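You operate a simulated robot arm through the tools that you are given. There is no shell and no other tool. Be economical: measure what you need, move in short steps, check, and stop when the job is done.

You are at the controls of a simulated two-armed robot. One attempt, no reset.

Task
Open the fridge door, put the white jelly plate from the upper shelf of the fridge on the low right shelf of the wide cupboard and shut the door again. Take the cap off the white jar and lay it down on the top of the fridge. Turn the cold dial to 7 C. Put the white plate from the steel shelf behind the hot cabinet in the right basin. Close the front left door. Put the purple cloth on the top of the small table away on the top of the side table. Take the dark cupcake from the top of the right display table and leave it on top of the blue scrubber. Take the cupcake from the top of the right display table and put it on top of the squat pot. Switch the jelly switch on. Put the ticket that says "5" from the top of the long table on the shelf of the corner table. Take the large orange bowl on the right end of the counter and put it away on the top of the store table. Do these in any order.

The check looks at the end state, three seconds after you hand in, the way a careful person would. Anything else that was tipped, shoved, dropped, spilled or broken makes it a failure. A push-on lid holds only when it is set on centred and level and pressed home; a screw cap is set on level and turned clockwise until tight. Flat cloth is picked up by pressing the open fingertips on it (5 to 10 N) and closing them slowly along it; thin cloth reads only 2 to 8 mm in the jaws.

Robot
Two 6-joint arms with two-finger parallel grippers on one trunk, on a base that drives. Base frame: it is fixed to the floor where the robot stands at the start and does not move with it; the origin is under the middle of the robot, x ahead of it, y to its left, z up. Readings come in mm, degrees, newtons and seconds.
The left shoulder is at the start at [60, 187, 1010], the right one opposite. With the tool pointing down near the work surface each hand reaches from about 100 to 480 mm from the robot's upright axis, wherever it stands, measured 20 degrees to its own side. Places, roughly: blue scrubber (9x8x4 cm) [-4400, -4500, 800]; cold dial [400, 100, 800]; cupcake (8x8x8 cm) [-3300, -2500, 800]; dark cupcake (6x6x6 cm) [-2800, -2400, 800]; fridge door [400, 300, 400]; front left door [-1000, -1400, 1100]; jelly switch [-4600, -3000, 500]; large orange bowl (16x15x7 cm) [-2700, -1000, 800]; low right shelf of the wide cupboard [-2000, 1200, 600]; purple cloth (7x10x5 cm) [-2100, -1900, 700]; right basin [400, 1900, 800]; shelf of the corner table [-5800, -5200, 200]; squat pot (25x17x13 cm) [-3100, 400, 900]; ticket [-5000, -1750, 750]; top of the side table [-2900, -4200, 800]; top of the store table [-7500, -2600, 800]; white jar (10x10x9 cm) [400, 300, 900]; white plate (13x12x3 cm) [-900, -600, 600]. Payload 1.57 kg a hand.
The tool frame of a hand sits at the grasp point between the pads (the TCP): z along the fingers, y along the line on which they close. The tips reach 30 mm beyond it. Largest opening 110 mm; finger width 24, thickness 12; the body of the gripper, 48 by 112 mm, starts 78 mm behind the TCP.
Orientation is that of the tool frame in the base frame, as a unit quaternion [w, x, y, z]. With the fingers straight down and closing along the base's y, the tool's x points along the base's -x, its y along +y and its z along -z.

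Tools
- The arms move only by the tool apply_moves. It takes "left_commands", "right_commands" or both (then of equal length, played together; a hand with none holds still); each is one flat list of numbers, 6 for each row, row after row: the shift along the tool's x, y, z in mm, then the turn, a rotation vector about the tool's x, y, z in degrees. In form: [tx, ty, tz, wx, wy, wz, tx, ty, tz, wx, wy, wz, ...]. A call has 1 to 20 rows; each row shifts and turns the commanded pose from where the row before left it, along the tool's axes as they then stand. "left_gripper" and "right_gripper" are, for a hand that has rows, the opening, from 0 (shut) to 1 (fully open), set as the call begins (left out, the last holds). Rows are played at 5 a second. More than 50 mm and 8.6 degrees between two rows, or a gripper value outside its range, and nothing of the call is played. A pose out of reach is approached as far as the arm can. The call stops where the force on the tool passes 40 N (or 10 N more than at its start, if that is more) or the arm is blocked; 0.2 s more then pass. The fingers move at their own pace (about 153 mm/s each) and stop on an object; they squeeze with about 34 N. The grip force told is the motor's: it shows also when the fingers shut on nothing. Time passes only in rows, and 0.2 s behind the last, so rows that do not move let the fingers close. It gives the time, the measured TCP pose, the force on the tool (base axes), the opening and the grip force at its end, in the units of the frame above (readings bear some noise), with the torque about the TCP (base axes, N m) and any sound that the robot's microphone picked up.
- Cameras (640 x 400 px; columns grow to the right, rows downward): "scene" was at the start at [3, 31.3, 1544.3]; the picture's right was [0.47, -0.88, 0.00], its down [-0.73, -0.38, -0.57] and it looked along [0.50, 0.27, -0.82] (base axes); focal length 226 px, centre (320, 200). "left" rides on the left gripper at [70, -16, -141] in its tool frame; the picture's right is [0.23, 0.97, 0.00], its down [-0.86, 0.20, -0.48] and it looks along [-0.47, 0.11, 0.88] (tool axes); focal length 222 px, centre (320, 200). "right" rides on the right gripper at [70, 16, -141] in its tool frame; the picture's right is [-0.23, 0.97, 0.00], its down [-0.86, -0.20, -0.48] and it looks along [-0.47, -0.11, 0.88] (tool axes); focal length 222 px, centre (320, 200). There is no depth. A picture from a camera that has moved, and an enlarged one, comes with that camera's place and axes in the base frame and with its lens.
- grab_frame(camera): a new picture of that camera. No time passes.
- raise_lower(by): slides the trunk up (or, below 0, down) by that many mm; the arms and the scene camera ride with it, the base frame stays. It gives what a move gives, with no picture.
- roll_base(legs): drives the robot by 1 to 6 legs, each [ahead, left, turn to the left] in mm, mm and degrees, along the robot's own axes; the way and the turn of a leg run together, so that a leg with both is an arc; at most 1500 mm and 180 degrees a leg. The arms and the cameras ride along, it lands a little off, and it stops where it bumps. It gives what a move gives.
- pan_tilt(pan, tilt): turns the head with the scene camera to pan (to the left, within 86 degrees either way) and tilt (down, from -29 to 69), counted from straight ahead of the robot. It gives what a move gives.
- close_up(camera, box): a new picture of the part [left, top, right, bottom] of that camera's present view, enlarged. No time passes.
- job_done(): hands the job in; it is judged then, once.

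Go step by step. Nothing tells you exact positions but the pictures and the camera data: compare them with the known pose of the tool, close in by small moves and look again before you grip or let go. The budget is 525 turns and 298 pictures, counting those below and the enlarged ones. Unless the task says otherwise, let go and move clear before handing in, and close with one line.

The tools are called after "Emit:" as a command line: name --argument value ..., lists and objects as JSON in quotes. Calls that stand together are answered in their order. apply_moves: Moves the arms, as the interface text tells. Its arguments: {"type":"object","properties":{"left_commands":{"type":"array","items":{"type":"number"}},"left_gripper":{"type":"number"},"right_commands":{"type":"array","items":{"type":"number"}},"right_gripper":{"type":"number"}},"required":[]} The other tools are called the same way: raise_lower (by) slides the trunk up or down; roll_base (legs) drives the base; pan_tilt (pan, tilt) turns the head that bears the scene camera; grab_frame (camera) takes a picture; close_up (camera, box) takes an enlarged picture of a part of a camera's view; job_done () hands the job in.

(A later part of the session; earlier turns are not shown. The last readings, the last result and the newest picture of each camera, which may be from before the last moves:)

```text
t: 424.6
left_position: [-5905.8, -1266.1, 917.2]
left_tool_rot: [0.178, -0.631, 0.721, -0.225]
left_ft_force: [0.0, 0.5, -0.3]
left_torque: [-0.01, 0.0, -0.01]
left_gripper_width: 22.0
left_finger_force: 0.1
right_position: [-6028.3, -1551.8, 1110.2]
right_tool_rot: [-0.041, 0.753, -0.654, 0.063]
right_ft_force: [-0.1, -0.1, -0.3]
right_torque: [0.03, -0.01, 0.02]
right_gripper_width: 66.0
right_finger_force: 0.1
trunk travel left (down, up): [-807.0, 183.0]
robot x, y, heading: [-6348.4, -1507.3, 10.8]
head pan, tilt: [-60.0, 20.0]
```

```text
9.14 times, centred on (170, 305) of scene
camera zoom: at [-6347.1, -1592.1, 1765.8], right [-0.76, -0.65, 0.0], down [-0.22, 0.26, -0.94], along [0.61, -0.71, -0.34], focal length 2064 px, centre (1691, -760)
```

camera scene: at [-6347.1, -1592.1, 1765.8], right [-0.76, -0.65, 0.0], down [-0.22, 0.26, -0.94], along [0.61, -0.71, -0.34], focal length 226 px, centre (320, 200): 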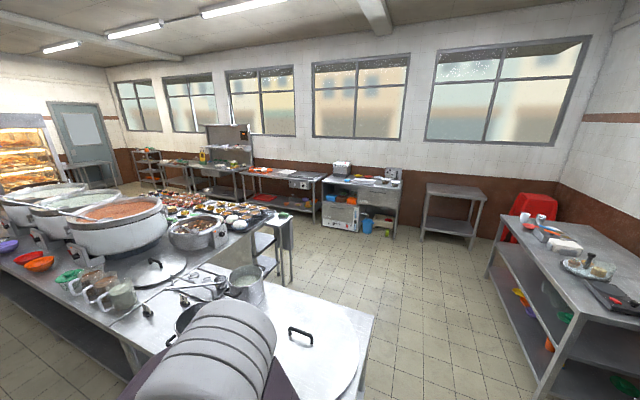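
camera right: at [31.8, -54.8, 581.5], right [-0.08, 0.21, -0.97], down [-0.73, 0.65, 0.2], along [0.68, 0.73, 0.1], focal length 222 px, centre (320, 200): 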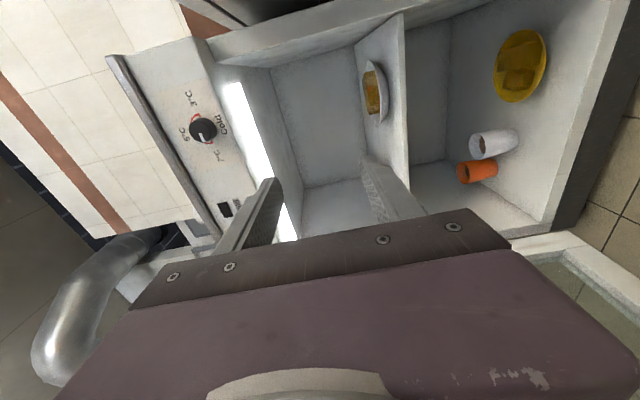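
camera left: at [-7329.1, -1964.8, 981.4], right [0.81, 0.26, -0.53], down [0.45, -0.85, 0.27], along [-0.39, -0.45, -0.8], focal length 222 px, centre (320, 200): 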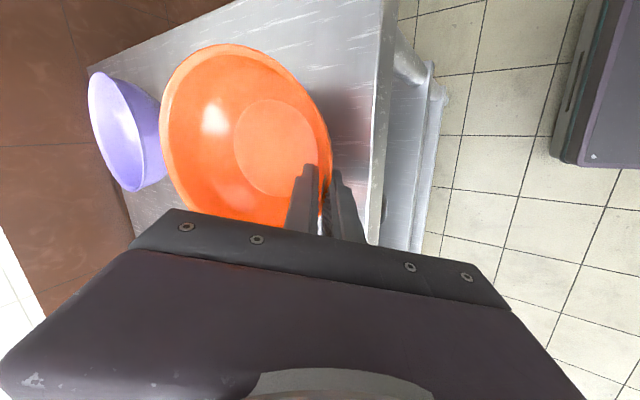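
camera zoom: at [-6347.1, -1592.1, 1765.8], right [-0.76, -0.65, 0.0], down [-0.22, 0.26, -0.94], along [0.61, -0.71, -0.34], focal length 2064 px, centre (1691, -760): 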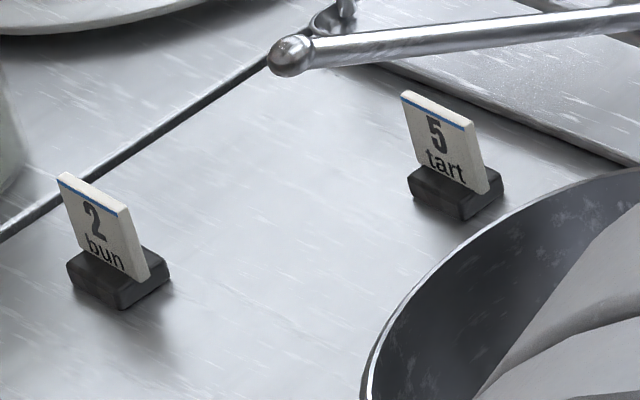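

The "5 tart" ticket stands at about (-5094,-1852), facing north. I lift the left hand out of the way, pose the right hand (pitch −40°, level jaws), and drive to the table's north side.

Emit:
apply_moves --left_commands '[0, -25, -38, 0, 0, 0, 0, -25, -38, 0, 0, 0, 0, -25, -38, 0, 0, 0, 0, -25, -38, 0, 0, 0, 0, 0, 0, 0, 0, 0, 0, 0, 0, 0, 0, 0, 0, 0, 0, 0, 0, 0, 0, 0, 0, 0, 0, 0, 0, 0, 0, 0, 0, 0, 0, 0, 0, 0, 0, 0, 0, 0, 0, 0, 0, 0, 0, 0, 0, 0, 0, 0]' --right_commands '[0, 0, 0, 2.49, -2.94, 7.02, 0, 0, 0, 2.49, -2.94, 7.02, 0, 0, 0, 2.49, -2.94, 7.02, 0, 0, 0, 2.49, -2.94, 7.02, 0, 0, 0, 2.49, -2.94, 7.02, 0, 0, 0, 2.49, -2.94, 7.02, 0, 0, 0, 2.49, -2.94, 7.02, 0, 0, 0, 2.49, -2.94, 7.02, 0, 0, 0, 2.49, -2.94, 7.02, 0, 0, 0, 2.49, -2.94, 7.02, 0, 0, 0, 2.49, -2.94, 7.02, 0, 0, 0, 2.49, -2.94, 7.02]'

Emit:
roll_base --legs '[[1260, 28, 0], [0, 0, -89]]'

Emit:
pan_tilt --pan 0 --tilt 42

Emit:
grab_frame --camera "scene"

```text
t: 427.2
left_position: [-5903.3, -1260.3, 1098.6]
left_tool_rot: [0.178, -0.631, 0.721, -0.226]
left_ft_force: [0.0, 0.8, 0.1]
left_torque: [-0.02, 0.01, -0.02]
left_gripper_width: 21.9
left_finger_force: 0.1
right_position: [-5933.0, -1491.2, 1142.3]
right_tool_rot: [0.37, -0.207, 0.906, 0.008]
right_ft_force: [-0.2, 0.8, 0.3]
right_torque: [0.0, -0.01, 0.03]
right_gripper_width: 66.0
right_finger_force: 0.1
right hand out of reach, approached as far as the arm can: row 2, 3, 4, 5, 6, 7, 8, 9, 10, 11, 12
trunk travel left (down, up): [-807.0, 183.0]
robot x, y, heading: [-6349.6, -1510.0, 11.0]
head pan, tilt: [-60.0, 20.0]
```

```text
t: 437.3
left_position: [-4877.3, -1695.4, 1099.3]
left_tool_rot: [-0.032, 0.061, 0.956, -0.285]
left_ft_force: [0.4, 0.3, 0.0]
left_torque: [-0.02, 0.01, -0.01]
left_gripper_width: 22.2
left_finger_force: 0.1
right_position: [-5109.9, -1666.3, 1143.0]
right_tool_rot: [0.268, 0.492, 0.788, -0.255]
right_ft_force: [-0.2, -0.2, -0.7]
right_torque: [0.01, 0.03, -0.03]
right_gripper_width: 66.1
right_finger_force: 0.0
trunk travel left (down, up): [-807.0, 183.0]
robot x, y, heading: [-5124.9, -1250.1, -78.7]
head pan, tilt: [-60.0, 20.0]
```

```text
t: 438.6
left_position: [-4877.9, -1694.7, 1098.1]
left_tool_rot: [-0.033, 0.061, 0.956, -0.285]
left_ft_force: [0.0, -0.6, -0.1]
left_torque: [0.0, -0.02, -0.03]
left_gripper_width: 22.0
left_finger_force: 0.0
right_position: [-5109.2, -1665.8, 1143.4]
right_tool_rot: [0.267, 0.492, 0.788, -0.255]
right_ft_force: [0.1, -0.3, 0.3]
right_torque: [-0.02, -0.04, 0.0]
right_gripper_width: 66.1
right_finger_force: 0.2
trunk travel left (down, up): [-807.0, 183.0]
robot x, y, heading: [-5125.1, -1248.0, -78.7]
head pan, tilt: [0.0, 42.0]
```

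```text
133 pictures are left
camera scene: at [-5122.3, -1276.6, 1731.5], right [-0.98, -0.19, 0.0], down [-0.13, 0.66, -0.74], along [0.14, -0.73, -0.67], focal length 226 px, centre (320, 200)
```

scene: 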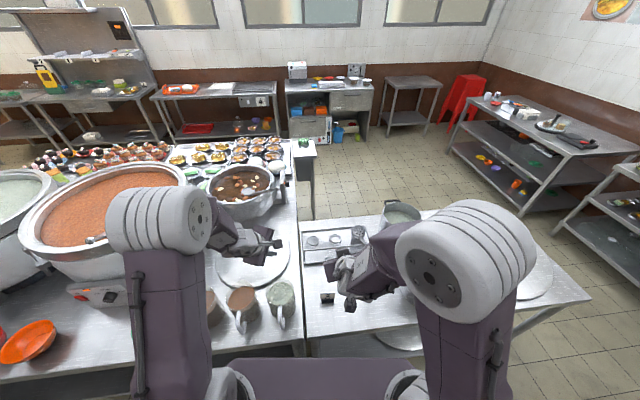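

Emit:
close_up --camera "scene" --box '[270, 220, 430, 330]'

Emit:
grab_frame --camera "right"

```text
3.64 times, centred on (350, 275) of scene
camera zoom: at [-5122.3, -1276.6, 1731.5], right [-0.98, -0.19, 0.0], down [-0.13, 0.66, -0.74], along [0.14, -0.73, -0.67], focal length 821 px, centre (211, -73)
```

zoom: 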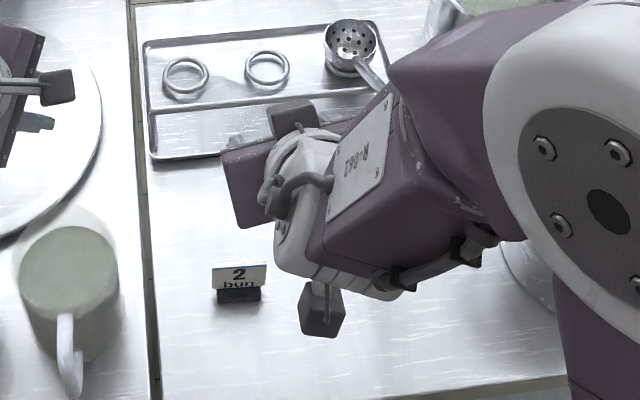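

```text
131 pictures are left
camera right: at [-5144.7, -1520.9, 1197.3], right [0.97, 0.23, 0.02], down [0.05, -0.3, 0.95], along [0.22, -0.92, -0.31], focal length 222 px, centre (320, 200)
```

right: 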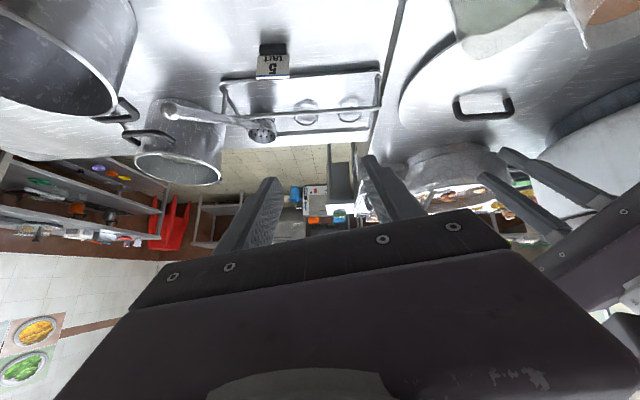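

Emit:
apply_moves --left_commands '[0, -23.4, -35.5, 0, 0, 0, 0, -23.4, -35.5, 0, 0, 0, 0, -23.4, -35.5, 0, 0, 0, 0, -23.4, -35.5, 0, 0, 0]'

Emit:
raise_lower --by -160

Emit:
apply_moves --right_commands '[0, 0, 20, 1.45, -3.2, 6.9, 0, 0, 20, 1.45, -3.2, 6.9, 0, 0, 30, 0, 0, 0]' --right_gripper 0.85

Emit:
grab_frame --camera "right"

```text
t: 439.6
left_position: [-4874.1, -1693.6, 1270.7]
left_tool_rot: [-0.032, 0.061, 0.956, -0.284]
left_ft_force: [0.1, -0.5, 1.0]
left_torque: [-0.04, 0.0, 0.0]
left_gripper_width: 22.1
left_finger_force: 0.0
right_position: [-5108.4, -1664.8, 1143.7]
right_tool_rot: [0.269, 0.493, 0.787, -0.256]
right_ft_force: [0.4, 0.5, -0.8]
right_torque: [-0.01, 0.03, -0.03]
right_gripper_width: 66.1
right_finger_force: 0.2
trunk travel left (down, up): [-807.0, 183.0]
robot x, y, heading: [-5127.0, -1250.5, -78.9]
head pan, tilt: [0.0, 42.0]
```

```text
t: 441.4
left_position: [-4873.3, -1695.1, 1108.9]
left_tool_rot: [-0.032, 0.061, 0.956, -0.284]
left_ft_force: [0.0, -0.4, 0.9]
left_torque: [-0.01, 0.0, 0.0]
left_gripper_width: 22.1
left_finger_force: 0.0
right_position: [-5109.3, -1665.9, 984.3]
right_tool_rot: [0.268, 0.492, 0.788, -0.255]
right_ft_force: [-0.3, 0.2, -0.8]
right_torque: [0.0, -0.03, 0.0]
right_gripper_width: 66.0
right_finger_force: 0.1
trunk travel left (down, up): [-647.0, 343.0]
robot x, y, heading: [-5125.4, -1249.9, -79.1]
head pan, tilt: [0.0, 42.0]
```

```text
t: 442.2
left_position: [-4872.6, -1694.9, 1109.1]
left_tool_rot: [-0.033, 0.061, 0.956, -0.285]
left_ft_force: [-0.9, -0.5, -0.3]
left_torque: [0.0, 0.03, 0.03]
left_gripper_width: 21.9
left_finger_force: 0.1
right_position: [-5094.3, -1719.0, 943.0]
right_tool_rot: [0.323, 0.576, 0.701, -0.27]
right_ft_force: [0.1, -0.4, 0.5]
right_torque: [0.0, 0.0, -0.02]
right_gripper_width: 93.6
right_finger_force: 0.1
right hand out of reach, approached as far as the arm can: row 3
trunk travel left (down, up): [-647.0, 343.0]
robot x, y, heading: [-5129.0, -1251.6, -79.0]
head pan, tilt: [0.0, 42.0]
```

```text
130 pictures are left
camera right: at [-5106.8, -1566.9, 979.9], right [0.98, 0.04, 0.17], down [-0.16, -0.22, 0.96], along [0.08, -0.97, -0.21], focal length 222 px, centre (320, 200)
```

right: 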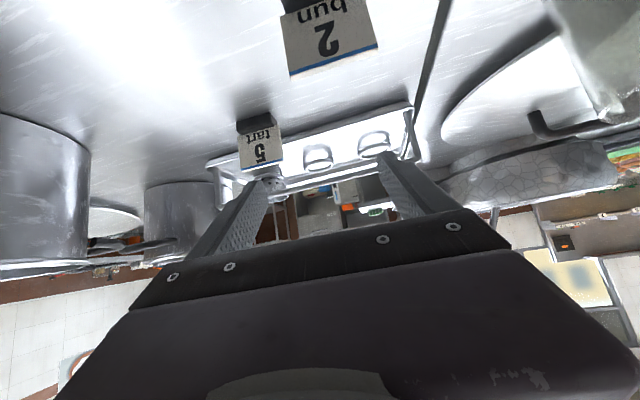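

The orientation is right. I shift the base 83 mm right and 112 mm ahead so the jaws straddle the "5" ticket, then check before lowering.

Emit:
roll_base --legs '[[0, -83, 0], [110, 0, 0]]'

Emit:
raise_lower --by -70

Emit:
grab_frame --camera "right"

Emit:
close_up --camera "scene" --box '[270, 220, 430, 330]'

```text
t: 444.1
left_position: [-4933.6, -1800.6, 1105.7]
left_tool_rot: [-0.031, 0.057, 0.957, -0.283]
left_ft_force: [0.0, 0.2, -0.2]
left_torque: [0.06, 0.0, 0.02]
left_gripper_width: 22.0
left_finger_force: 0.0
right_position: [-5155.4, -1826.8, 940.9]
right_tool_rot: [0.324, 0.572, 0.705, -0.266]
right_ft_force: [0.1, 0.2, -0.5]
right_torque: [0.08, 0.01, -0.01]
right_gripper_width: 93.6
right_finger_force: 0.1
trunk travel left (down, up): [-647.0, 343.0]
robot x, y, heading: [-5191.6, -1354.5, -78.7]
head pan, tilt: [0.0, 42.0]
stopped in leg 2: the robot was blocked; the commanded pose is now the measured one
```

```text
t: 445.2
left_position: [-4935.3, -1797.6, 1039.1]
left_tool_rot: [-0.033, 0.057, 0.956, -0.285]
left_ft_force: [0.3, 1.0, -0.2]
left_torque: [-0.01, -0.01, 0.0]
left_gripper_width: 22.1
left_finger_force: 0.0
right_position: [-5155.9, -1823.3, 872.9]
right_tool_rot: [0.325, 0.572, 0.704, -0.268]
right_ft_force: [0.7, -0.3, 0.0]
right_torque: [0.01, 0.01, -0.02]
right_gripper_width: 93.7
right_finger_force: 0.0
trunk travel left (down, up): [-577.0, 413.0]
robot x, y, heading: [-5194.6, -1354.3, -78.5]
head pan, tilt: [0.0, 42.0]
```

```text
129 pictures are left
camera right: at [-5170.8, -1670.1, 910.5], right [0.98, 0.05, 0.17], down [-0.15, -0.22, 0.96], along [0.09, -0.97, -0.21], focal length 222 px, centre (320, 200)
```

right: 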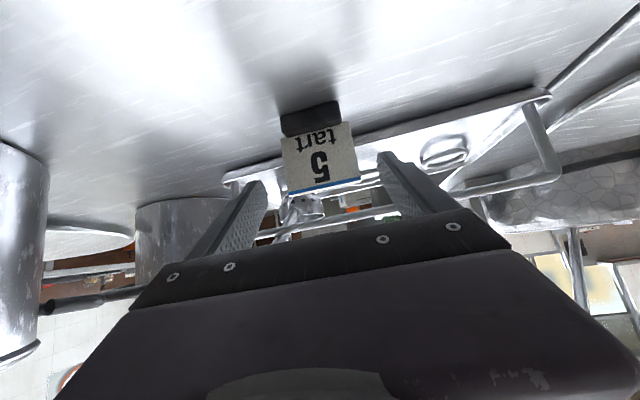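

```text
3.64 times, centred on (350, 275) of scene
camera zoom: at [-5188.4, -1380.8, 1501.4], right [-0.98, -0.2, 0.0], down [-0.13, 0.66, -0.74], along [0.15, -0.73, -0.67], focal length 821 px, centre (211, -73)
```

zoom: 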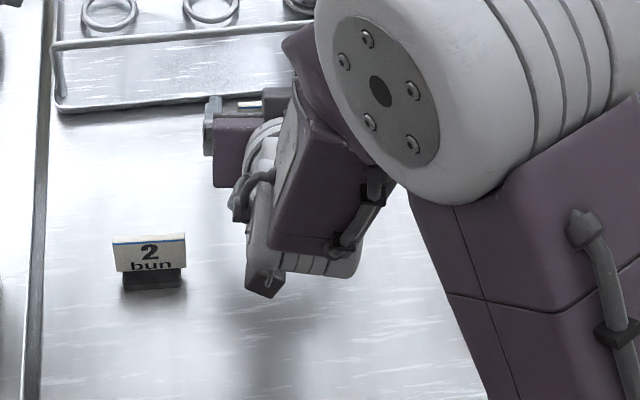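

The "5" ticket is centred between the open fingers. I lower along the approach with the arm.

Emit:
apply_moves --right_commands '[10, 0, 16, 0, 0, 0, 9, 0, 16, 0, 0, 0]'

Emit:
grab_frame --camera "right"

```text
t: 445.8
left_position: [-4934.6, -1796.7, 1039.7]
left_tool_rot: [-0.031, 0.056, 0.957, -0.284]
left_ft_force: [0.1, -0.1, 0.7]
left_torque: [0.02, 0.05, -0.01]
left_gripper_width: 21.8
left_finger_force: 0.1
right_position: [-5145.5, -1842.8, 848.4]
right_tool_rot: [0.323, 0.572, 0.705, -0.269]
right_ft_force: [0.0, 0.5, 0.1]
right_torque: [0.01, 0.0, 0.06]
right_gripper_width: 93.4
right_finger_force: 0.1
right hand out of reach, approached as far as the arm can: row 1, 2
trunk travel left (down, up): [-577.0, 413.0]
robot x, y, heading: [-5195.2, -1357.2, -78.3]
head pan, tilt: [0.0, 42.0]
```

```text
127 pictures are left
camera right: at [-5158.8, -1688.9, 886.7], right [0.99, 0.05, 0.16], down [-0.15, -0.22, 0.96], along [0.09, -0.97, -0.21], focal length 222 px, centre (320, 200)
```

right: 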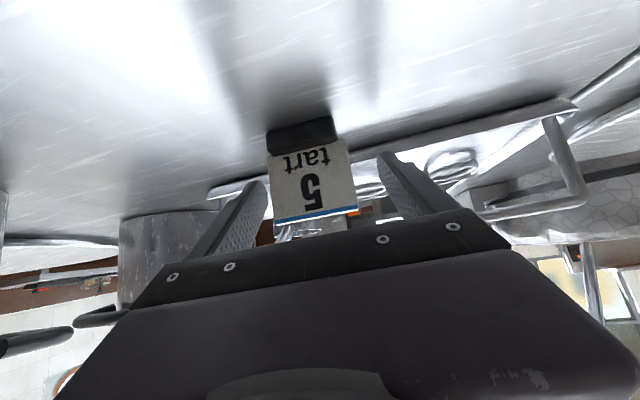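

The arm is too folded here. I lift, back the base off 140 mm, and extend the arm instead.

Emit:
raise_lower --by 70

Emit:
roll_base --legs '[[-140, 0, 0]]'

Emit:
apply_moves --right_commands '[-24.5, -2, 29, 0, 0, 0, -24.5, -2, 29, 0, 0, 0, -24.5, -2, 29, 0, 0, 0, -24.5, -2, 29, 0, 0, 0]'

Emit:
grab_frame --camera "right"

```text
t: 446.8
left_position: [-4935.4, -1797.3, 1109.2]
left_tool_rot: [-0.032, 0.057, 0.956, -0.285]
left_ft_force: [0.1, -0.8, -0.5]
left_torque: [0.0, -0.01, 0.0]
left_gripper_width: 21.9
left_finger_force: 0.0
right_position: [-5145.3, -1842.4, 918.5]
right_tool_rot: [0.323, 0.572, 0.704, -0.27]
right_ft_force: [0.4, 0.1, -0.2]
right_torque: [-0.01, -0.01, 0.04]
right_gripper_width: 93.6
right_finger_force: 0.1
trunk travel left (down, up): [-647.0, 343.0]
robot x, y, heading: [-5194.3, -1357.4, -78.6]
head pan, tilt: [0.0, 42.0]
```

```text
t: 448.2
left_position: [-4962.9, -1659.5, 1108.8]
left_tool_rot: [-0.031, 0.056, 0.956, -0.285]
left_ft_force: [0.8, -0.4, -0.3]
left_torque: [-0.03, -0.01, -0.03]
left_gripper_width: 22.3
left_finger_force: 0.1
right_position: [-5171.4, -1704.6, 917.5]
right_tool_rot: [0.321, 0.572, 0.705, -0.269]
right_ft_force: [-0.4, 0.2, 1.0]
right_torque: [-0.02, 0.0, -0.01]
right_gripper_width: 93.6
right_finger_force: 0.0
trunk travel left (down, up): [-647.0, 343.0]
robot x, y, heading: [-5220.3, -1221.3, -78.7]
head pan, tilt: [0.0, 42.0]
```

```text
t: 449.2
left_position: [-4961.1, -1661.5, 1107.7]
left_tool_rot: [-0.031, 0.057, 0.957, -0.284]
left_ft_force: [0.4, -0.3, 0.5]
left_torque: [0.0, -0.01, 0.05]
left_gripper_width: 22.2
left_finger_force: 0.0
right_position: [-5149.2, -1855.8, 918.2]
right_tool_rot: [0.322, 0.572, 0.705, -0.27]
right_ft_force: [0.1, -0.4, -0.2]
right_torque: [0.02, 0.04, 0.01]
right_gripper_width: 93.3
right_finger_force: 0.1
trunk travel left (down, up): [-647.0, 343.0]
robot x, y, heading: [-5224.0, -1219.9, -78.2]
head pan, tilt: [0.0, 42.0]
```

```text
126 pictures are left
camera right: at [-5163.5, -1702.8, 956.1], right [0.99, 0.05, 0.16], down [-0.15, -0.22, 0.96], along [0.09, -0.97, -0.21], focal length 222 px, centre (320, 200)
```

right: 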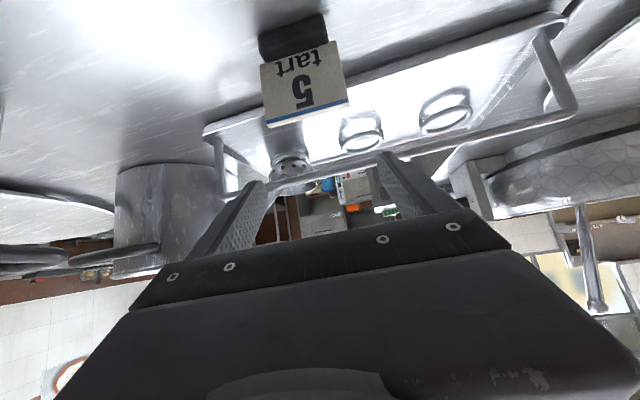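

The two views put the ticket at (-5147,-1849) with the table at z≈790. I back 24 mm and descend.

Emit:
apply_moves --right_commands '[15, 0, -18, 0, 0, 0, 22.9, 0, 19.4, 0, 0, 0, 22.9, 0, 19.4, 0, 0, 0]'

Emit:
grab_frame --camera "right"

```text
t: 450.0
left_position: [-4961.9, -1658.4, 1108.9]
left_tool_rot: [-0.032, 0.057, 0.956, -0.285]
left_ft_force: [-0.5, 0.2, 0.2]
left_torque: [-0.02, 0.0, -0.01]
left_gripper_width: 21.8
left_finger_force: 0.0
right_position: [-5154.5, -1831.3, 857.4]
right_tool_rot: [0.322, 0.571, 0.706, -0.269]
right_ft_force: [-0.3, -0.9, -0.5]
right_torque: [0.0, 0.01, -0.02]
right_gripper_width: 93.6
right_finger_force: 0.1
trunk travel left (down, up): [-647.0, 343.0]
robot x, y, heading: [-5218.3, -1212.4, -78.5]
head pan, tilt: [0.0, 42.0]
```

```text
125 pictures are left
camera right: at [-5169.6, -1679.2, 896.0], right [0.99, 0.05, 0.16], down [-0.15, -0.22, 0.96], along [0.09, -0.97, -0.21], focal length 222 px, centre (320, 200)
```

right: 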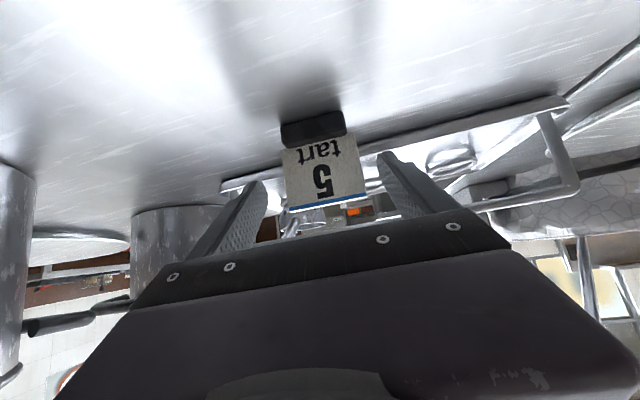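

Emit:
apply_moves --right_commands '[11.4, 0, 9.7, 0, 0, 0, 7.6, 0, 6.5, 0, 0, 0]'

Emit:
grab_frame --camera "right"

```text
t: 450.6
left_position: [-4963.0, -1658.8, 1109.1]
left_tool_rot: [-0.032, 0.056, 0.956, -0.285]
left_ft_force: [-0.6, 0.2, -0.3]
left_torque: [0.03, -0.01, 0.03]
left_gripper_width: 22.0
left_finger_force: 0.0
right_position: [-5155.7, -1832.7, 835.0]
right_tool_rot: [0.322, 0.572, 0.705, -0.27]
right_ft_force: [0.6, 0.3, -0.5]
right_torque: [-0.01, -0.01, 0.01]
right_gripper_width: 93.6
right_finger_force: 0.0
trunk travel left (down, up): [-647.0, 343.0]
robot x, y, heading: [-5222.6, -1218.7, -78.5]
head pan, tilt: [0.0, 42.0]
```

```text
124 pictures are left
camera right: at [-5169.3, -1678.9, 871.9], right [0.99, 0.05, 0.16], down [-0.15, -0.22, 0.96], along [0.09, -0.97, -0.21], focal length 222 px, centre (320, 200)
```

right: 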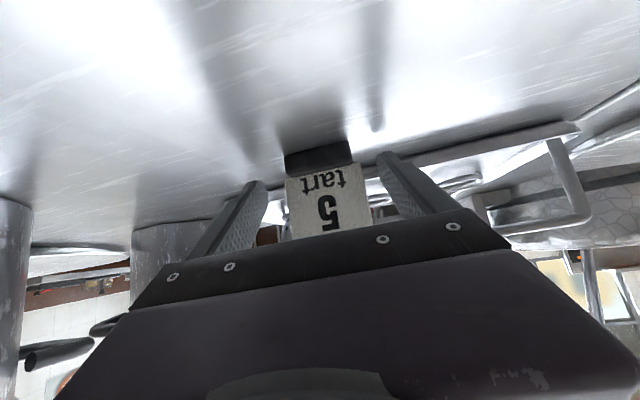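

The fingertips are level with the ticket's foot. I close slowly.

Emit:
apply_moves --right_commands '[0, 0, 0, 0, 0, 0, 0, 0, 0, 0, 0, 0, 0, 0, 0, 0, 0, 0]' --right_gripper 0.35

Emit:
grab_frame --camera "right"

```text
t: 451.4
left_position: [-4963.4, -1658.4, 1110.3]
left_tool_rot: [-0.031, 0.057, 0.956, -0.285]
left_ft_force: [0.0, -0.6, -0.3]
left_torque: [0.0, 0.0, -0.02]
left_gripper_width: 21.9
left_finger_force: 0.0
right_position: [-5154.6, -1831.3, 834.5]
right_tool_rot: [0.323, 0.571, 0.704, -0.27]
right_ft_force: [0.3, -0.8, 1.9]
right_torque: [-0.05, -0.05, -0.01]
right_gripper_width: 59.1
right_finger_force: 33.9
trunk travel left (down, up): [-647.0, 343.0]
robot x, y, heading: [-5220.2, -1216.6, -78.4]
head pan, tilt: [0.0, 42.0]
```

```text
123 pictures are left
camera right: at [-5169.4, -1678.9, 872.1], right [0.99, 0.05, 0.16], down [-0.15, -0.22, 0.96], along [0.09, -0.97, -0.21], focal length 222 px, centre (320, 200)
```

right: 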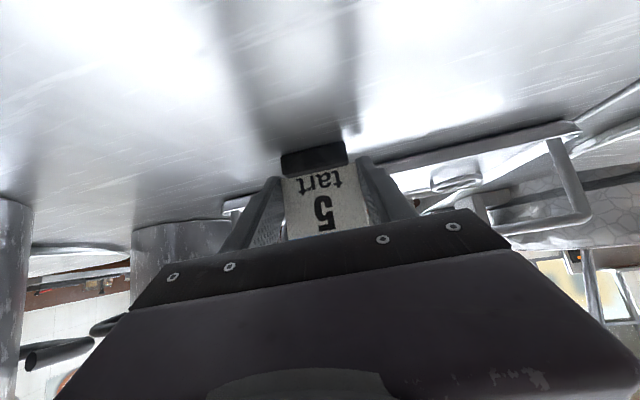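

Gripped at 59 mm on the card's edges. I lift it and check.

Emit:
raise_lower --by 120

Emit:
grab_frame --camera "right"

```text
t: 452.9
left_position: [-4962.0, -1659.9, 1229.9]
left_tool_rot: [-0.031, 0.057, 0.956, -0.285]
left_ft_force: [0.0, 0.0, 0.3]
left_torque: [0.02, -0.01, 0.01]
left_gripper_width: 22.0
left_finger_force: 0.1
right_position: [-5155.6, -1833.1, 953.9]
right_tool_rot: [0.322, 0.572, 0.704, -0.27]
right_ft_force: [-0.8, -0.1, -0.8]
right_torque: [-0.02, 0.02, 0.03]
right_gripper_width: 58.9
right_finger_force: 34.2
trunk travel left (down, up): [-767.0, 223.0]
robot x, y, heading: [-5221.2, -1215.3, -78.3]
head pan, tilt: [0.0, 42.0]
```

```text
122 pictures are left
camera right: at [-5169.3, -1679.0, 991.7], right [0.99, 0.05, 0.16], down [-0.15, -0.22, 0.96], along [0.09, -0.97, -0.21], focal length 222 px, centre (320, 200)
```

right: 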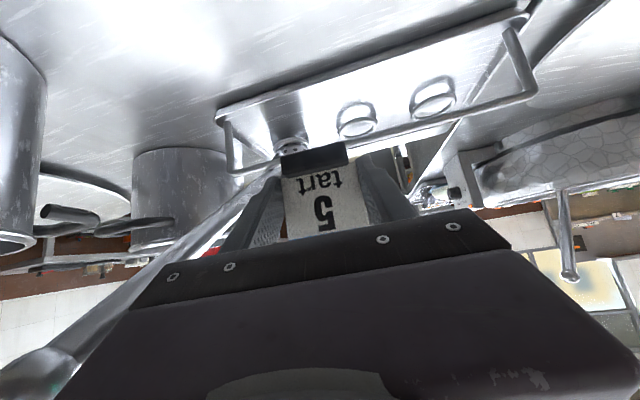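

The ticket is securely held. I raise it, back off, and drive around the table's west end toward the corner table by the red stool.

Emit:
raise_lower --by 200

Emit:
roll_base --legs '[[-200, 0, 0], [0, -1363, 0]]'

Emit:
pan_tilt --pan 0 --tilt 30

Emit:
grab_frame --camera "scene"

```text
t: 455.0
left_position: [-4962.6, -1658.8, 1428.5]
left_tool_rot: [-0.031, 0.057, 0.956, -0.285]
left_ft_force: [0.5, 0.0, 0.0]
left_torque: [-0.01, 0.03, 0.0]
left_gripper_width: 22.1
left_finger_force: 0.0
right_position: [-5154.4, -1832.2, 1153.9]
right_tool_rot: [0.322, 0.571, 0.705, -0.269]
right_ft_force: [0.0, -0.9, -1.6]
right_torque: [-0.02, 0.0, 0.0]
right_gripper_width: 59.0
right_finger_force: 34.0
trunk travel left (down, up): [-967.0, 23.0]
robot x, y, heading: [-5221.4, -1218.0, -78.1]
head pan, tilt: [0.0, 42.0]
```

```text
t: 463.1
left_position: [-6346.6, -1737.3, 1428.7]
left_tool_rot: [-0.032, 0.057, 0.956, -0.285]
left_ft_force: [0.5, -0.9, -0.1]
left_torque: [0.04, 0.01, -0.02]
left_gripper_width: 22.2
left_finger_force: 0.0
right_position: [-6539.6, -1909.2, 1154.3]
right_tool_rot: [0.322, 0.572, 0.704, -0.271]
right_ft_force: [-0.3, 0.0, -0.6]
right_torque: [-0.02, -0.01, 0.02]
right_gripper_width: 59.0
right_finger_force: 34.3
trunk travel left (down, up): [-967.0, 23.0]
robot x, y, heading: [-6609.2, -1297.4, -78.5]
head pan, tilt: [0.0, 42.0]
```

```text
t: 463.8
left_position: [-6348.1, -1737.6, 1429.9]
left_tool_rot: [-0.031, 0.057, 0.956, -0.285]
left_ft_force: [-0.3, -0.3, -0.8]
left_torque: [0.0, 0.02, 0.02]
left_gripper_width: 21.9
left_finger_force: 0.2
right_position: [-6540.8, -1908.6, 1153.7]
right_tool_rot: [0.323, 0.572, 0.704, -0.27]
right_ft_force: [0.6, 0.3, -0.3]
right_torque: [0.03, 0.03, 0.0]
right_gripper_width: 59.1
right_finger_force: 33.9
trunk travel left (down, up): [-967.0, 23.0]
robot x, y, heading: [-6608.9, -1292.1, -78.5]
head pan, tilt: [0.0, 30.0]
```

```text
121 pictures are left
camera scene: at [-6600.1, -1327.6, 1909.7], right [-0.98, -0.2, 0.0], down [-0.1, 0.49, -0.87], along [0.17, -0.85, -0.5], focal length 226 px, centre (320, 200)
```

scene: 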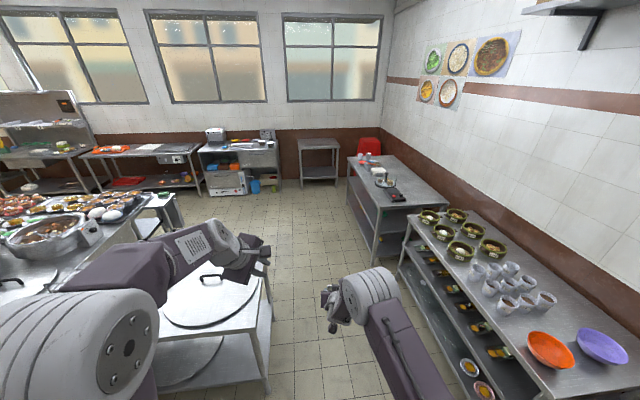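

Emit:
roll_base --legs '[[0, -30, 0], [1370, 0, 0], [1300, 0, 0]]'

Emit:
grab_frame --camera "scene"

```text
t: 464.6
left_position: [-6353.9, -1740.6, 1428.8]
left_tool_rot: [-0.033, 0.062, 0.956, -0.285]
left_ft_force: [0.0, 0.0, 0.1]
left_torque: [0.01, 0.05, 0.02]
left_gripper_width: 22.1
left_finger_force: 0.1
right_position: [-6549.1, -1910.6, 1154.1]
right_tool_rot: [0.321, 0.575, 0.701, -0.273]
right_ft_force: [1.2, -0.1, -0.7]
right_torque: [0.01, -0.01, 0.0]
right_gripper_width: 58.9
right_finger_force: 34.5
trunk travel left (down, up): [-967.0, 23.0]
robot x, y, heading: [-6608.8, -1298.2, -78.8]
head pan, tilt: [0.0, 30.0]
stopped in leg 1: the robot was blocked; the commanded pose is now the measured one
```

```text
120 pictures are left
camera scene: at [-6601.6, -1328.2, 1909.7], right [-0.98, -0.19, 0.0], down [-0.1, 0.49, -0.87], along [0.16, -0.85, -0.5], focal length 226 px, centre (320, 200)
```

scene: 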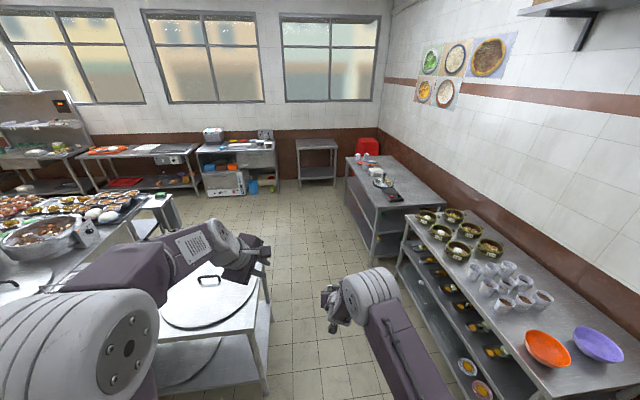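

Something blocks on the right; I just go straight ahead.

Emit:
roll_base --legs '[[1370, 15, 0], [1300, 0, 0]]'

Emit:
raise_lower --by -500

Emit:
grab_frame --camera "scene"

```text
t: 477.5
left_position: [-5850.2, -4343.9, 1430.0]
left_tool_rot: [-0.034, 0.066, 0.956, -0.285]
left_ft_force: [-0.1, -0.1, 0.1]
left_torque: [0.01, 0.0, 0.01]
left_gripper_width: 22.1
left_finger_force: 0.2
right_position: [-6044.7, -4512.5, 1155.3]
right_tool_rot: [0.32, 0.579, 0.699, -0.273]
right_ft_force: [0.2, 0.6, 0.3]
right_torque: [0.04, 0.01, -0.03]
right_gripper_width: 59.1
right_finger_force: 33.5
trunk travel left (down, up): [-967.0, 23.0]
robot x, y, heading: [-6097.4, -3901.3, -79.6]
head pan, tilt: [0.0, 30.0]
```

```text
refused: -500 is not a number from -400 to 400
```

```text
119 pictures are left
camera scene: at [-6093.2, -3929.9, 1909.7], right [-0.98, -0.18, 0.0], down [-0.09, 0.49, -0.87], along [0.16, -0.85, -0.5], focal length 226 px, centre (320, 200)
```

scene: 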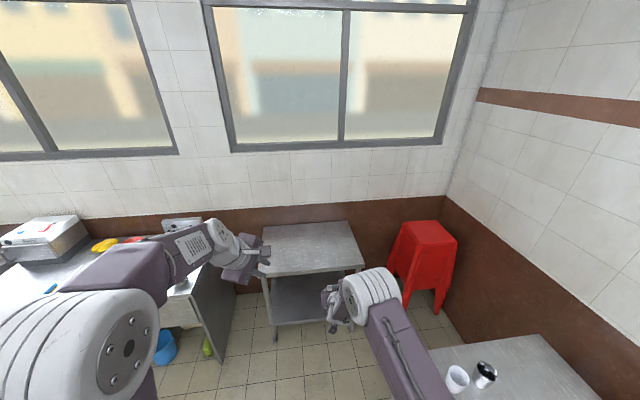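

I retract the left hand a little and lower the trunk to shelf level before moving in.

Emit:
apply_moves --left_commands '[0, 40, -26, 0, 0, 0, 0, 40, -26, 0, 0, 0]'

Emit:
raise_lower --by -400

Emit:
raise_lower --by -400

Emit:
roll_base --legs '[[0, 90, 0], [330, 0, 0]]'

Emit:
grab_frame --camera "scene"

Emit:
grab_frame --camera "right"

```text
t: 478.1
left_position: [-5834.7, -4246.8, 1429.0]
left_tool_rot: [-0.035, 0.067, 0.955, -0.286]
left_ft_force: [-0.1, -0.3, 0.3]
left_torque: [-0.05, -0.03, 0.07]
left_gripper_width: 22.2
left_finger_force: 0.1
right_position: [-6044.9, -4510.7, 1156.0]
right_tool_rot: [0.321, 0.578, 0.699, -0.273]
right_ft_force: [0.3, 0.0, -0.2]
right_torque: [0.0, 0.02, -0.04]
right_gripper_width: 59.1
right_finger_force: 34.5
trunk travel left (down, up): [-967.0, 23.0]
robot x, y, heading: [-6096.5, -3897.3, -79.7]
head pan, tilt: [0.0, 30.0]
```

```text
t: 481.9
left_position: [-5834.1, -4251.8, 1026.4]
left_tool_rot: [-0.034, 0.066, 0.956, -0.285]
left_ft_force: [0.4, 0.4, -0.2]
left_torque: [-0.01, -0.01, 0.04]
left_gripper_width: 22.0
left_finger_force: 0.1
right_position: [-6045.2, -4514.9, 754.0]
right_tool_rot: [0.32, 0.578, 0.7, -0.272]
right_ft_force: [0.3, 0.6, -1.3]
right_torque: [0.05, 0.0, 0.03]
right_gripper_width: 59.0
right_finger_force: 34.3
trunk travel left (down, up): [-567.0, 423.0]
robot x, y, heading: [-6099.4, -3901.7, -79.6]
head pan, tilt: [0.0, 30.0]
```

```text
t: 485.8
left_position: [-5833.5, -4252.0, 627.0]
left_tool_rot: [-0.034, 0.066, 0.956, -0.284]
left_ft_force: [-0.8, -1.0, 0.1]
left_torque: [0.03, 0.02, -0.01]
left_gripper_width: 21.9
left_finger_force: 0.0
right_position: [-6043.8, -4514.4, 352.9]
right_tool_rot: [0.32, 0.578, 0.699, -0.272]
right_ft_force: [0.4, 0.7, -0.6]
right_torque: [0.01, 0.0, 0.02]
right_gripper_width: 59.1
right_finger_force: 34.2
trunk travel left (down, up): [-167.0, 823.0]
robot x, y, heading: [-6097.3, -3899.7, -79.7]
head pan, tilt: [0.0, 30.0]
```

```text
t: 488.6
left_position: [-5686.5, -4562.6, 627.7]
left_tool_rot: [-0.035, 0.066, 0.956, -0.284]
left_ft_force: [1.2, -0.8, 0.4]
left_torque: [-0.01, 0.02, 0.03]
left_gripper_width: 22.0
left_finger_force: 0.1
right_position: [-5896.3, -4825.8, 353.9]
right_tool_rot: [0.32, 0.578, 0.699, -0.272]
right_ft_force: [0.1, -1.0, -0.5]
right_torque: [-0.02, 0.0, 0.01]
right_gripper_width: 59.0
right_finger_force: 34.0
trunk travel left (down, up): [-167.0, 823.0]
robot x, y, heading: [-5946.1, -4210.4, -79.7]
head pan, tilt: [0.0, 30.0]
```

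```text
118 pictures are left
camera scene: at [-5944.2, -4242.0, 1109.7], right [-0.98, -0.18, 0.0], down [-0.09, 0.49, -0.87], along [0.16, -0.85, -0.5], focal length 226 px, centre (320, 200)
```

scene: 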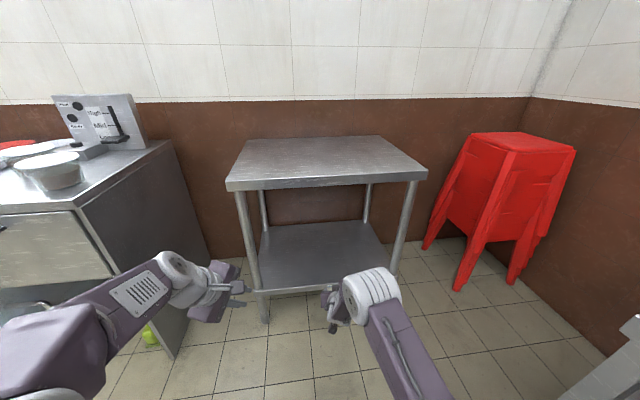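

```text
117 pictures are left
camera right: at [-5907.5, -4671.5, 391.8], right [0.99, 0.03, 0.16], down [-0.15, -0.22, 0.96], along [0.07, -0.98, -0.21], focal length 222 px, centre (320, 200)
```

right: 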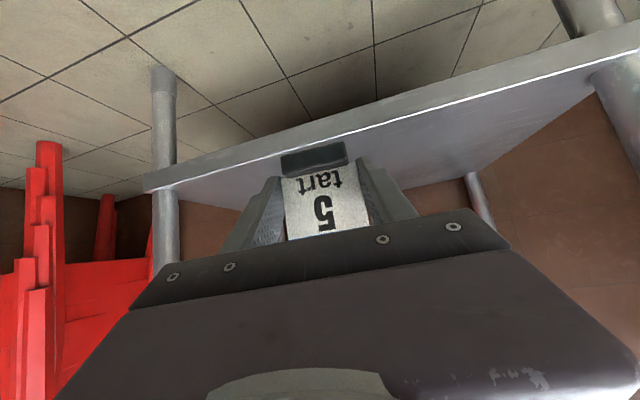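

Emit:
roll_base --legs '[[225, 0, 0]]'

Emit:
raise_lower --by -80

Emit:
grab_frame --camera "right"

```text
t: 490.4
left_position: [-5645.7, -4785.4, 626.7]
left_tool_rot: [-0.034, 0.067, 0.956, -0.284]
left_ft_force: [-0.4, 0.5, 0.2]
left_torque: [0.0, -0.05, -0.02]
left_gripper_width: 22.3
left_finger_force: 0.0
right_position: [-5856.2, -5047.6, 352.6]
right_tool_rot: [0.319, 0.579, 0.698, -0.273]
right_ft_force: [-0.2, 0.1, -0.6]
right_torque: [0.0, 0.03, 0.01]
right_gripper_width: 59.2
right_finger_force: 33.3
trunk travel left (down, up): [-167.0, 823.0]
robot x, y, heading: [-5907.1, -4432.5, -79.8]
head pan, tilt: [0.0, 30.0]
```

```text
t: 491.5
left_position: [-5646.5, -4783.3, 550.9]
left_tool_rot: [-0.035, 0.067, 0.955, -0.286]
left_ft_force: [-0.6, 0.7, 0.0]
left_torque: [-0.02, 0.0, 0.0]
left_gripper_width: 22.1
left_finger_force: 0.1
right_position: [-5855.6, -5050.4, 280.4]
right_tool_rot: [0.325, 0.577, 0.695, -0.278]
right_ft_force: [1.2, -8.2, 30.8]
right_torque: [-0.51, -0.04, -0.04]
right_gripper_width: 59.5
right_finger_force: 34.5
trunk travel left (down, up): [-87.0, 903.0]
robot x, y, heading: [-5909.2, -4433.0, -79.9]
head pan, tilt: [0.0, 30.0]
```

```text
116 pictures are left
camera right: at [-5866.7, -4896.5, 316.4], right [0.99, 0.03, 0.17], down [-0.16, -0.2, 0.97], along [0.07, -0.98, -0.19], focal length 222 px, centre (320, 200)
```

right: 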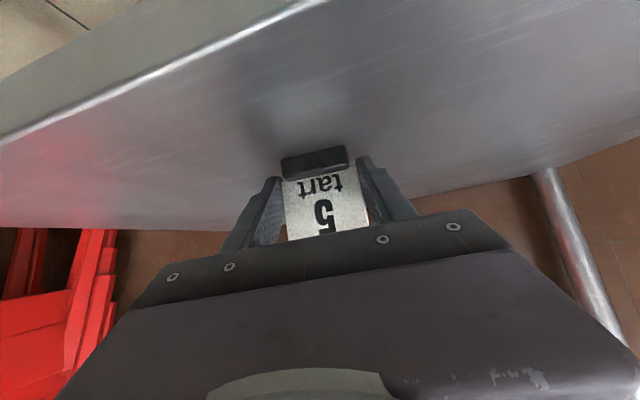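

Contact on the shelf. I ease up 5 mm and release.

Emit:
raise_lower --by 6

Emit:
apply_moves --right_commands '[0, 0, 0, 0, 0, 0, 0, 0, 0, 0, 0, 0]' --right_gripper 0.85

Emit:
grab_frame --camera "right"

```text
t: 492.1
left_position: [-5646.9, -4784.6, 553.6]
left_tool_rot: [-0.034, 0.067, 0.955, -0.286]
left_ft_force: [1.2, 0.2, -0.1]
left_torque: [-0.02, 0.03, 0.04]
left_gripper_width: 22.2
left_finger_force: 0.0
right_position: [-5856.1, -5046.7, 280.1]
right_tool_rot: [0.32, 0.579, 0.699, -0.273]
right_ft_force: [0.6, -2.3, 17.1]
right_torque: [-0.48, -0.16, 0.02]
right_gripper_width: 59.1
right_finger_force: 34.6
trunk travel left (down, up): [-93.0, 897.0]
robot x, y, heading: [-5908.9, -4432.7, -79.6]
head pan, tilt: [0.0, 30.0]
```

```text
t: 492.7
left_position: [-5645.7, -4783.5, 553.6]
left_tool_rot: [-0.033, 0.068, 0.955, -0.285]
left_ft_force: [0.3, 0.4, -0.2]
left_torque: [0.0, -0.02, 0.0]
left_gripper_width: 22.3
left_finger_force: 0.1
right_position: [-5856.0, -5046.4, 278.5]
right_tool_rot: [0.319, 0.578, 0.7, -0.273]
right_ft_force: [-1.3, 0.4, 1.8]
right_torque: [0.11, -0.04, 0.09]
right_gripper_width: 89.3
right_finger_force: 0.0
trunk travel left (down, up): [-93.0, 897.0]
robot x, y, heading: [-5909.1, -4431.4, -79.5]
head pan, tilt: [0.0, 30.0]
```

```text
115 pictures are left
camera right: at [-5867.5, -4892.8, 317.7], right [0.99, 0.03, 0.16], down [-0.15, -0.22, 0.96], along [0.07, -0.97, -0.21], focal length 222 px, centre (320, 200)
```

right: 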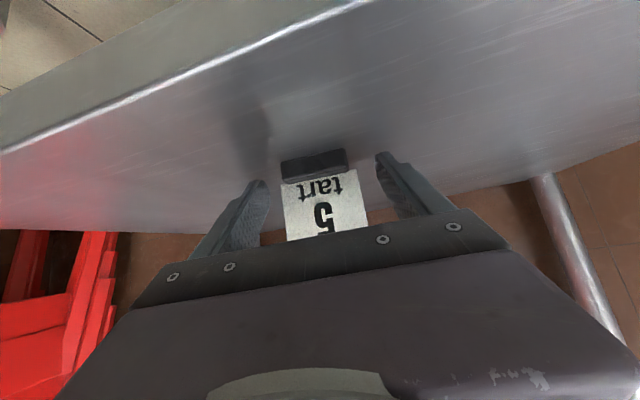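

The ticket stands on the shelf. I rise straight up a bit and back out.

Emit:
raise_lower --by 60

Emit:
roll_base --legs '[[-350, 0, 0]]'

Emit:
raise_lower --by 400

Emit:
close_up --camera "scene" --box '[220, 160, 440, 330]'

```text
t: 493.7
left_position: [-5645.4, -4785.8, 613.0]
left_tool_rot: [-0.034, 0.067, 0.956, -0.285]
left_ft_force: [-0.1, -0.3, 0.4]
left_torque: [0.0, -0.01, 0.03]
left_gripper_width: 21.8
left_finger_force: 0.0
right_position: [-5856.7, -5046.8, 339.4]
right_tool_rot: [0.319, 0.58, 0.698, -0.274]
right_ft_force: [0.3, -0.1, 0.4]
right_torque: [0.03, 0.03, -0.01]
right_gripper_width: 93.6
right_finger_force: 0.0
trunk travel left (down, up): [-153.0, 837.0]
robot x, y, heading: [-5908.4, -4430.9, -80.0]
head pan, tilt: [0.0, 30.0]
```

```text
t: 496.0
left_position: [-5706.5, -4440.6, 613.6]
left_tool_rot: [-0.035, 0.066, 0.956, -0.285]
left_ft_force: [0.1, 0.5, 0.1]
left_torque: [-0.02, -0.01, 0.0]
left_gripper_width: 22.1
left_finger_force: 0.0
right_position: [-5917.5, -4703.6, 339.2]
right_tool_rot: [0.319, 0.579, 0.699, -0.273]
right_ft_force: [-0.5, -0.4, 0.5]
right_torque: [-0.01, 0.01, 0.0]
right_gripper_width: 93.4
right_finger_force: 0.1
trunk travel left (down, up): [-153.0, 837.0]
robot x, y, heading: [-5970.7, -4086.2, -79.7]
head pan, tilt: [0.0, 30.0]
```

```text
t: 499.8
left_position: [-5708.5, -4442.5, 1013.9]
left_tool_rot: [-0.034, 0.066, 0.956, -0.284]
left_ft_force: [-0.5, -0.4, -0.8]
left_torque: [0.02, 0.0, 0.01]
left_gripper_width: 22.1
left_finger_force: 0.1
right_position: [-5917.1, -4703.2, 740.6]
right_tool_rot: [0.319, 0.579, 0.699, -0.273]
right_ft_force: [-0.1, -0.5, -0.1]
right_torque: [-0.03, -0.01, 0.01]
right_gripper_width: 93.9
right_finger_force: 0.1
trunk travel left (down, up): [-553.0, 437.0]
robot x, y, heading: [-5969.3, -4089.4, -79.5]
head pan, tilt: [0.0, 30.0]
```

```text
2.35 times, centred on (330, 245) of scene
camera zoom: at [-5966.4, -4120.8, 1495.7], right [-0.98, -0.18, 0.0], down [-0.09, 0.49, -0.87], along [0.16, -0.85, -0.5], focal length 531 px, centre (296, 94)
```

zoom: 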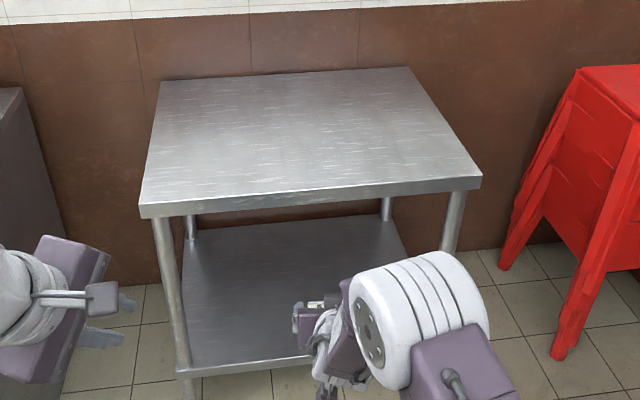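

Next is the jelly switch near (-4600,-3000,500). I turn toward it and look.

Emit:
roll_base --legs '[[-250, 0, 0], [0, 0, 110]]'

Emit:
pan_tilt --pan 0 --tilt 28

Emit:
grab_frame --camera "scene"

```text
t: 506.2
left_position: [-5777.6, -3474.0, 1011.9]
left_tool_rot: [-0.214, 0.747, -0.6, 0.19]
left_ft_force: [0.6, -0.4, -0.3]
left_torque: [-0.03, 0.04, 0.02]
left_gripper_width: 22.0
left_finger_force: 0.0
right_position: [-5458.1, -3577.7, 740.4]
right_tool_rot: [0.406, -0.245, 0.874, 0.107]
right_ft_force: [0.5, 0.1, 0.0]
right_torque: [0.04, 0.02, 0.01]
right_gripper_width: 93.5
right_finger_force: 0.0
trunk travel left (down, up): [-553.0, 437.0]
robot x, y, heading: [-6016.6, -3842.5, 30.9]
head pan, tilt: [0.0, 30.0]
```

```text
t: 506.9
left_position: [-5778.5, -3473.2, 1013.7]
left_tool_rot: [-0.215, 0.748, -0.599, 0.19]
left_ft_force: [0.1, 0.5, 0.7]
left_torque: [0.02, -0.04, -0.01]
left_gripper_width: 21.9
left_finger_force: 0.1
right_position: [-5458.9, -3577.9, 739.2]
right_tool_rot: [0.406, -0.246, 0.874, 0.108]
right_ft_force: [-0.4, 0.0, 0.3]
right_torque: [-0.02, -0.03, -0.03]
right_gripper_width: 93.7
right_finger_force: 0.0
trunk travel left (down, up): [-553.0, 437.0]
robot x, y, heading: [-6018.8, -3845.8, 30.8]
head pan, tilt: [0.0, 28.0]
```

```text
113 pictures are left
camera scene: at [-5989.8, -3830.4, 1498.9], right [0.51, -0.86, 0.0], down [-0.4, -0.24, -0.88], along [0.76, 0.45, -0.47], focal length 226 px, centre (320, 200)
```

scene: 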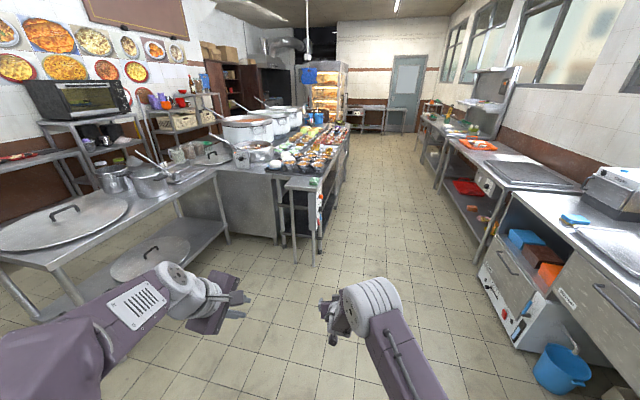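

Emit:
close_up --camera "scene" --box '[255, 130, 365, 270]'

Emit:
close_up --camera "scene" --box '[420, 100, 640, 260]'

```text
2.86 times, centred on (310, 200) of scene
camera zoom: at [-5989.8, -3830.4, 1498.9], right [0.51, -0.86, 0.0], down [-0.4, -0.24, -0.88], along [0.76, 0.45, -0.47], focal length 645 px, centre (349, 200)
```

zoom: 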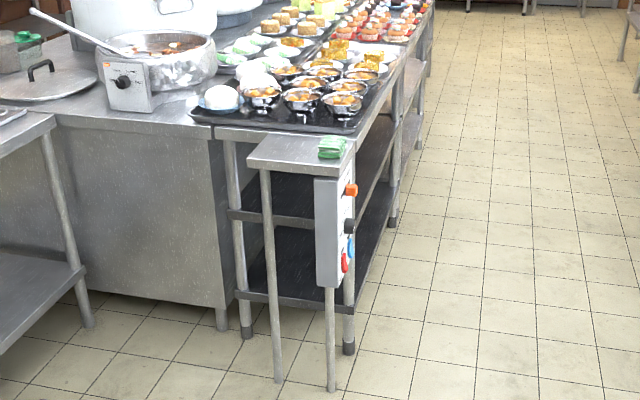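

```text
2.50 times, centred on (530, 180) of scene
camera zoom: at [-5989.8, -3830.4, 1498.9], right [0.51, -0.86, 0.0], down [-0.4, -0.24, -0.88], along [0.76, 0.45, -0.47], focal length 564 px, centre (-205, 250)
```

zoom: 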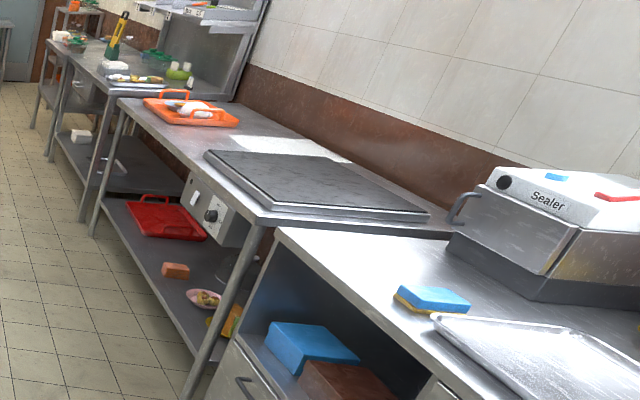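

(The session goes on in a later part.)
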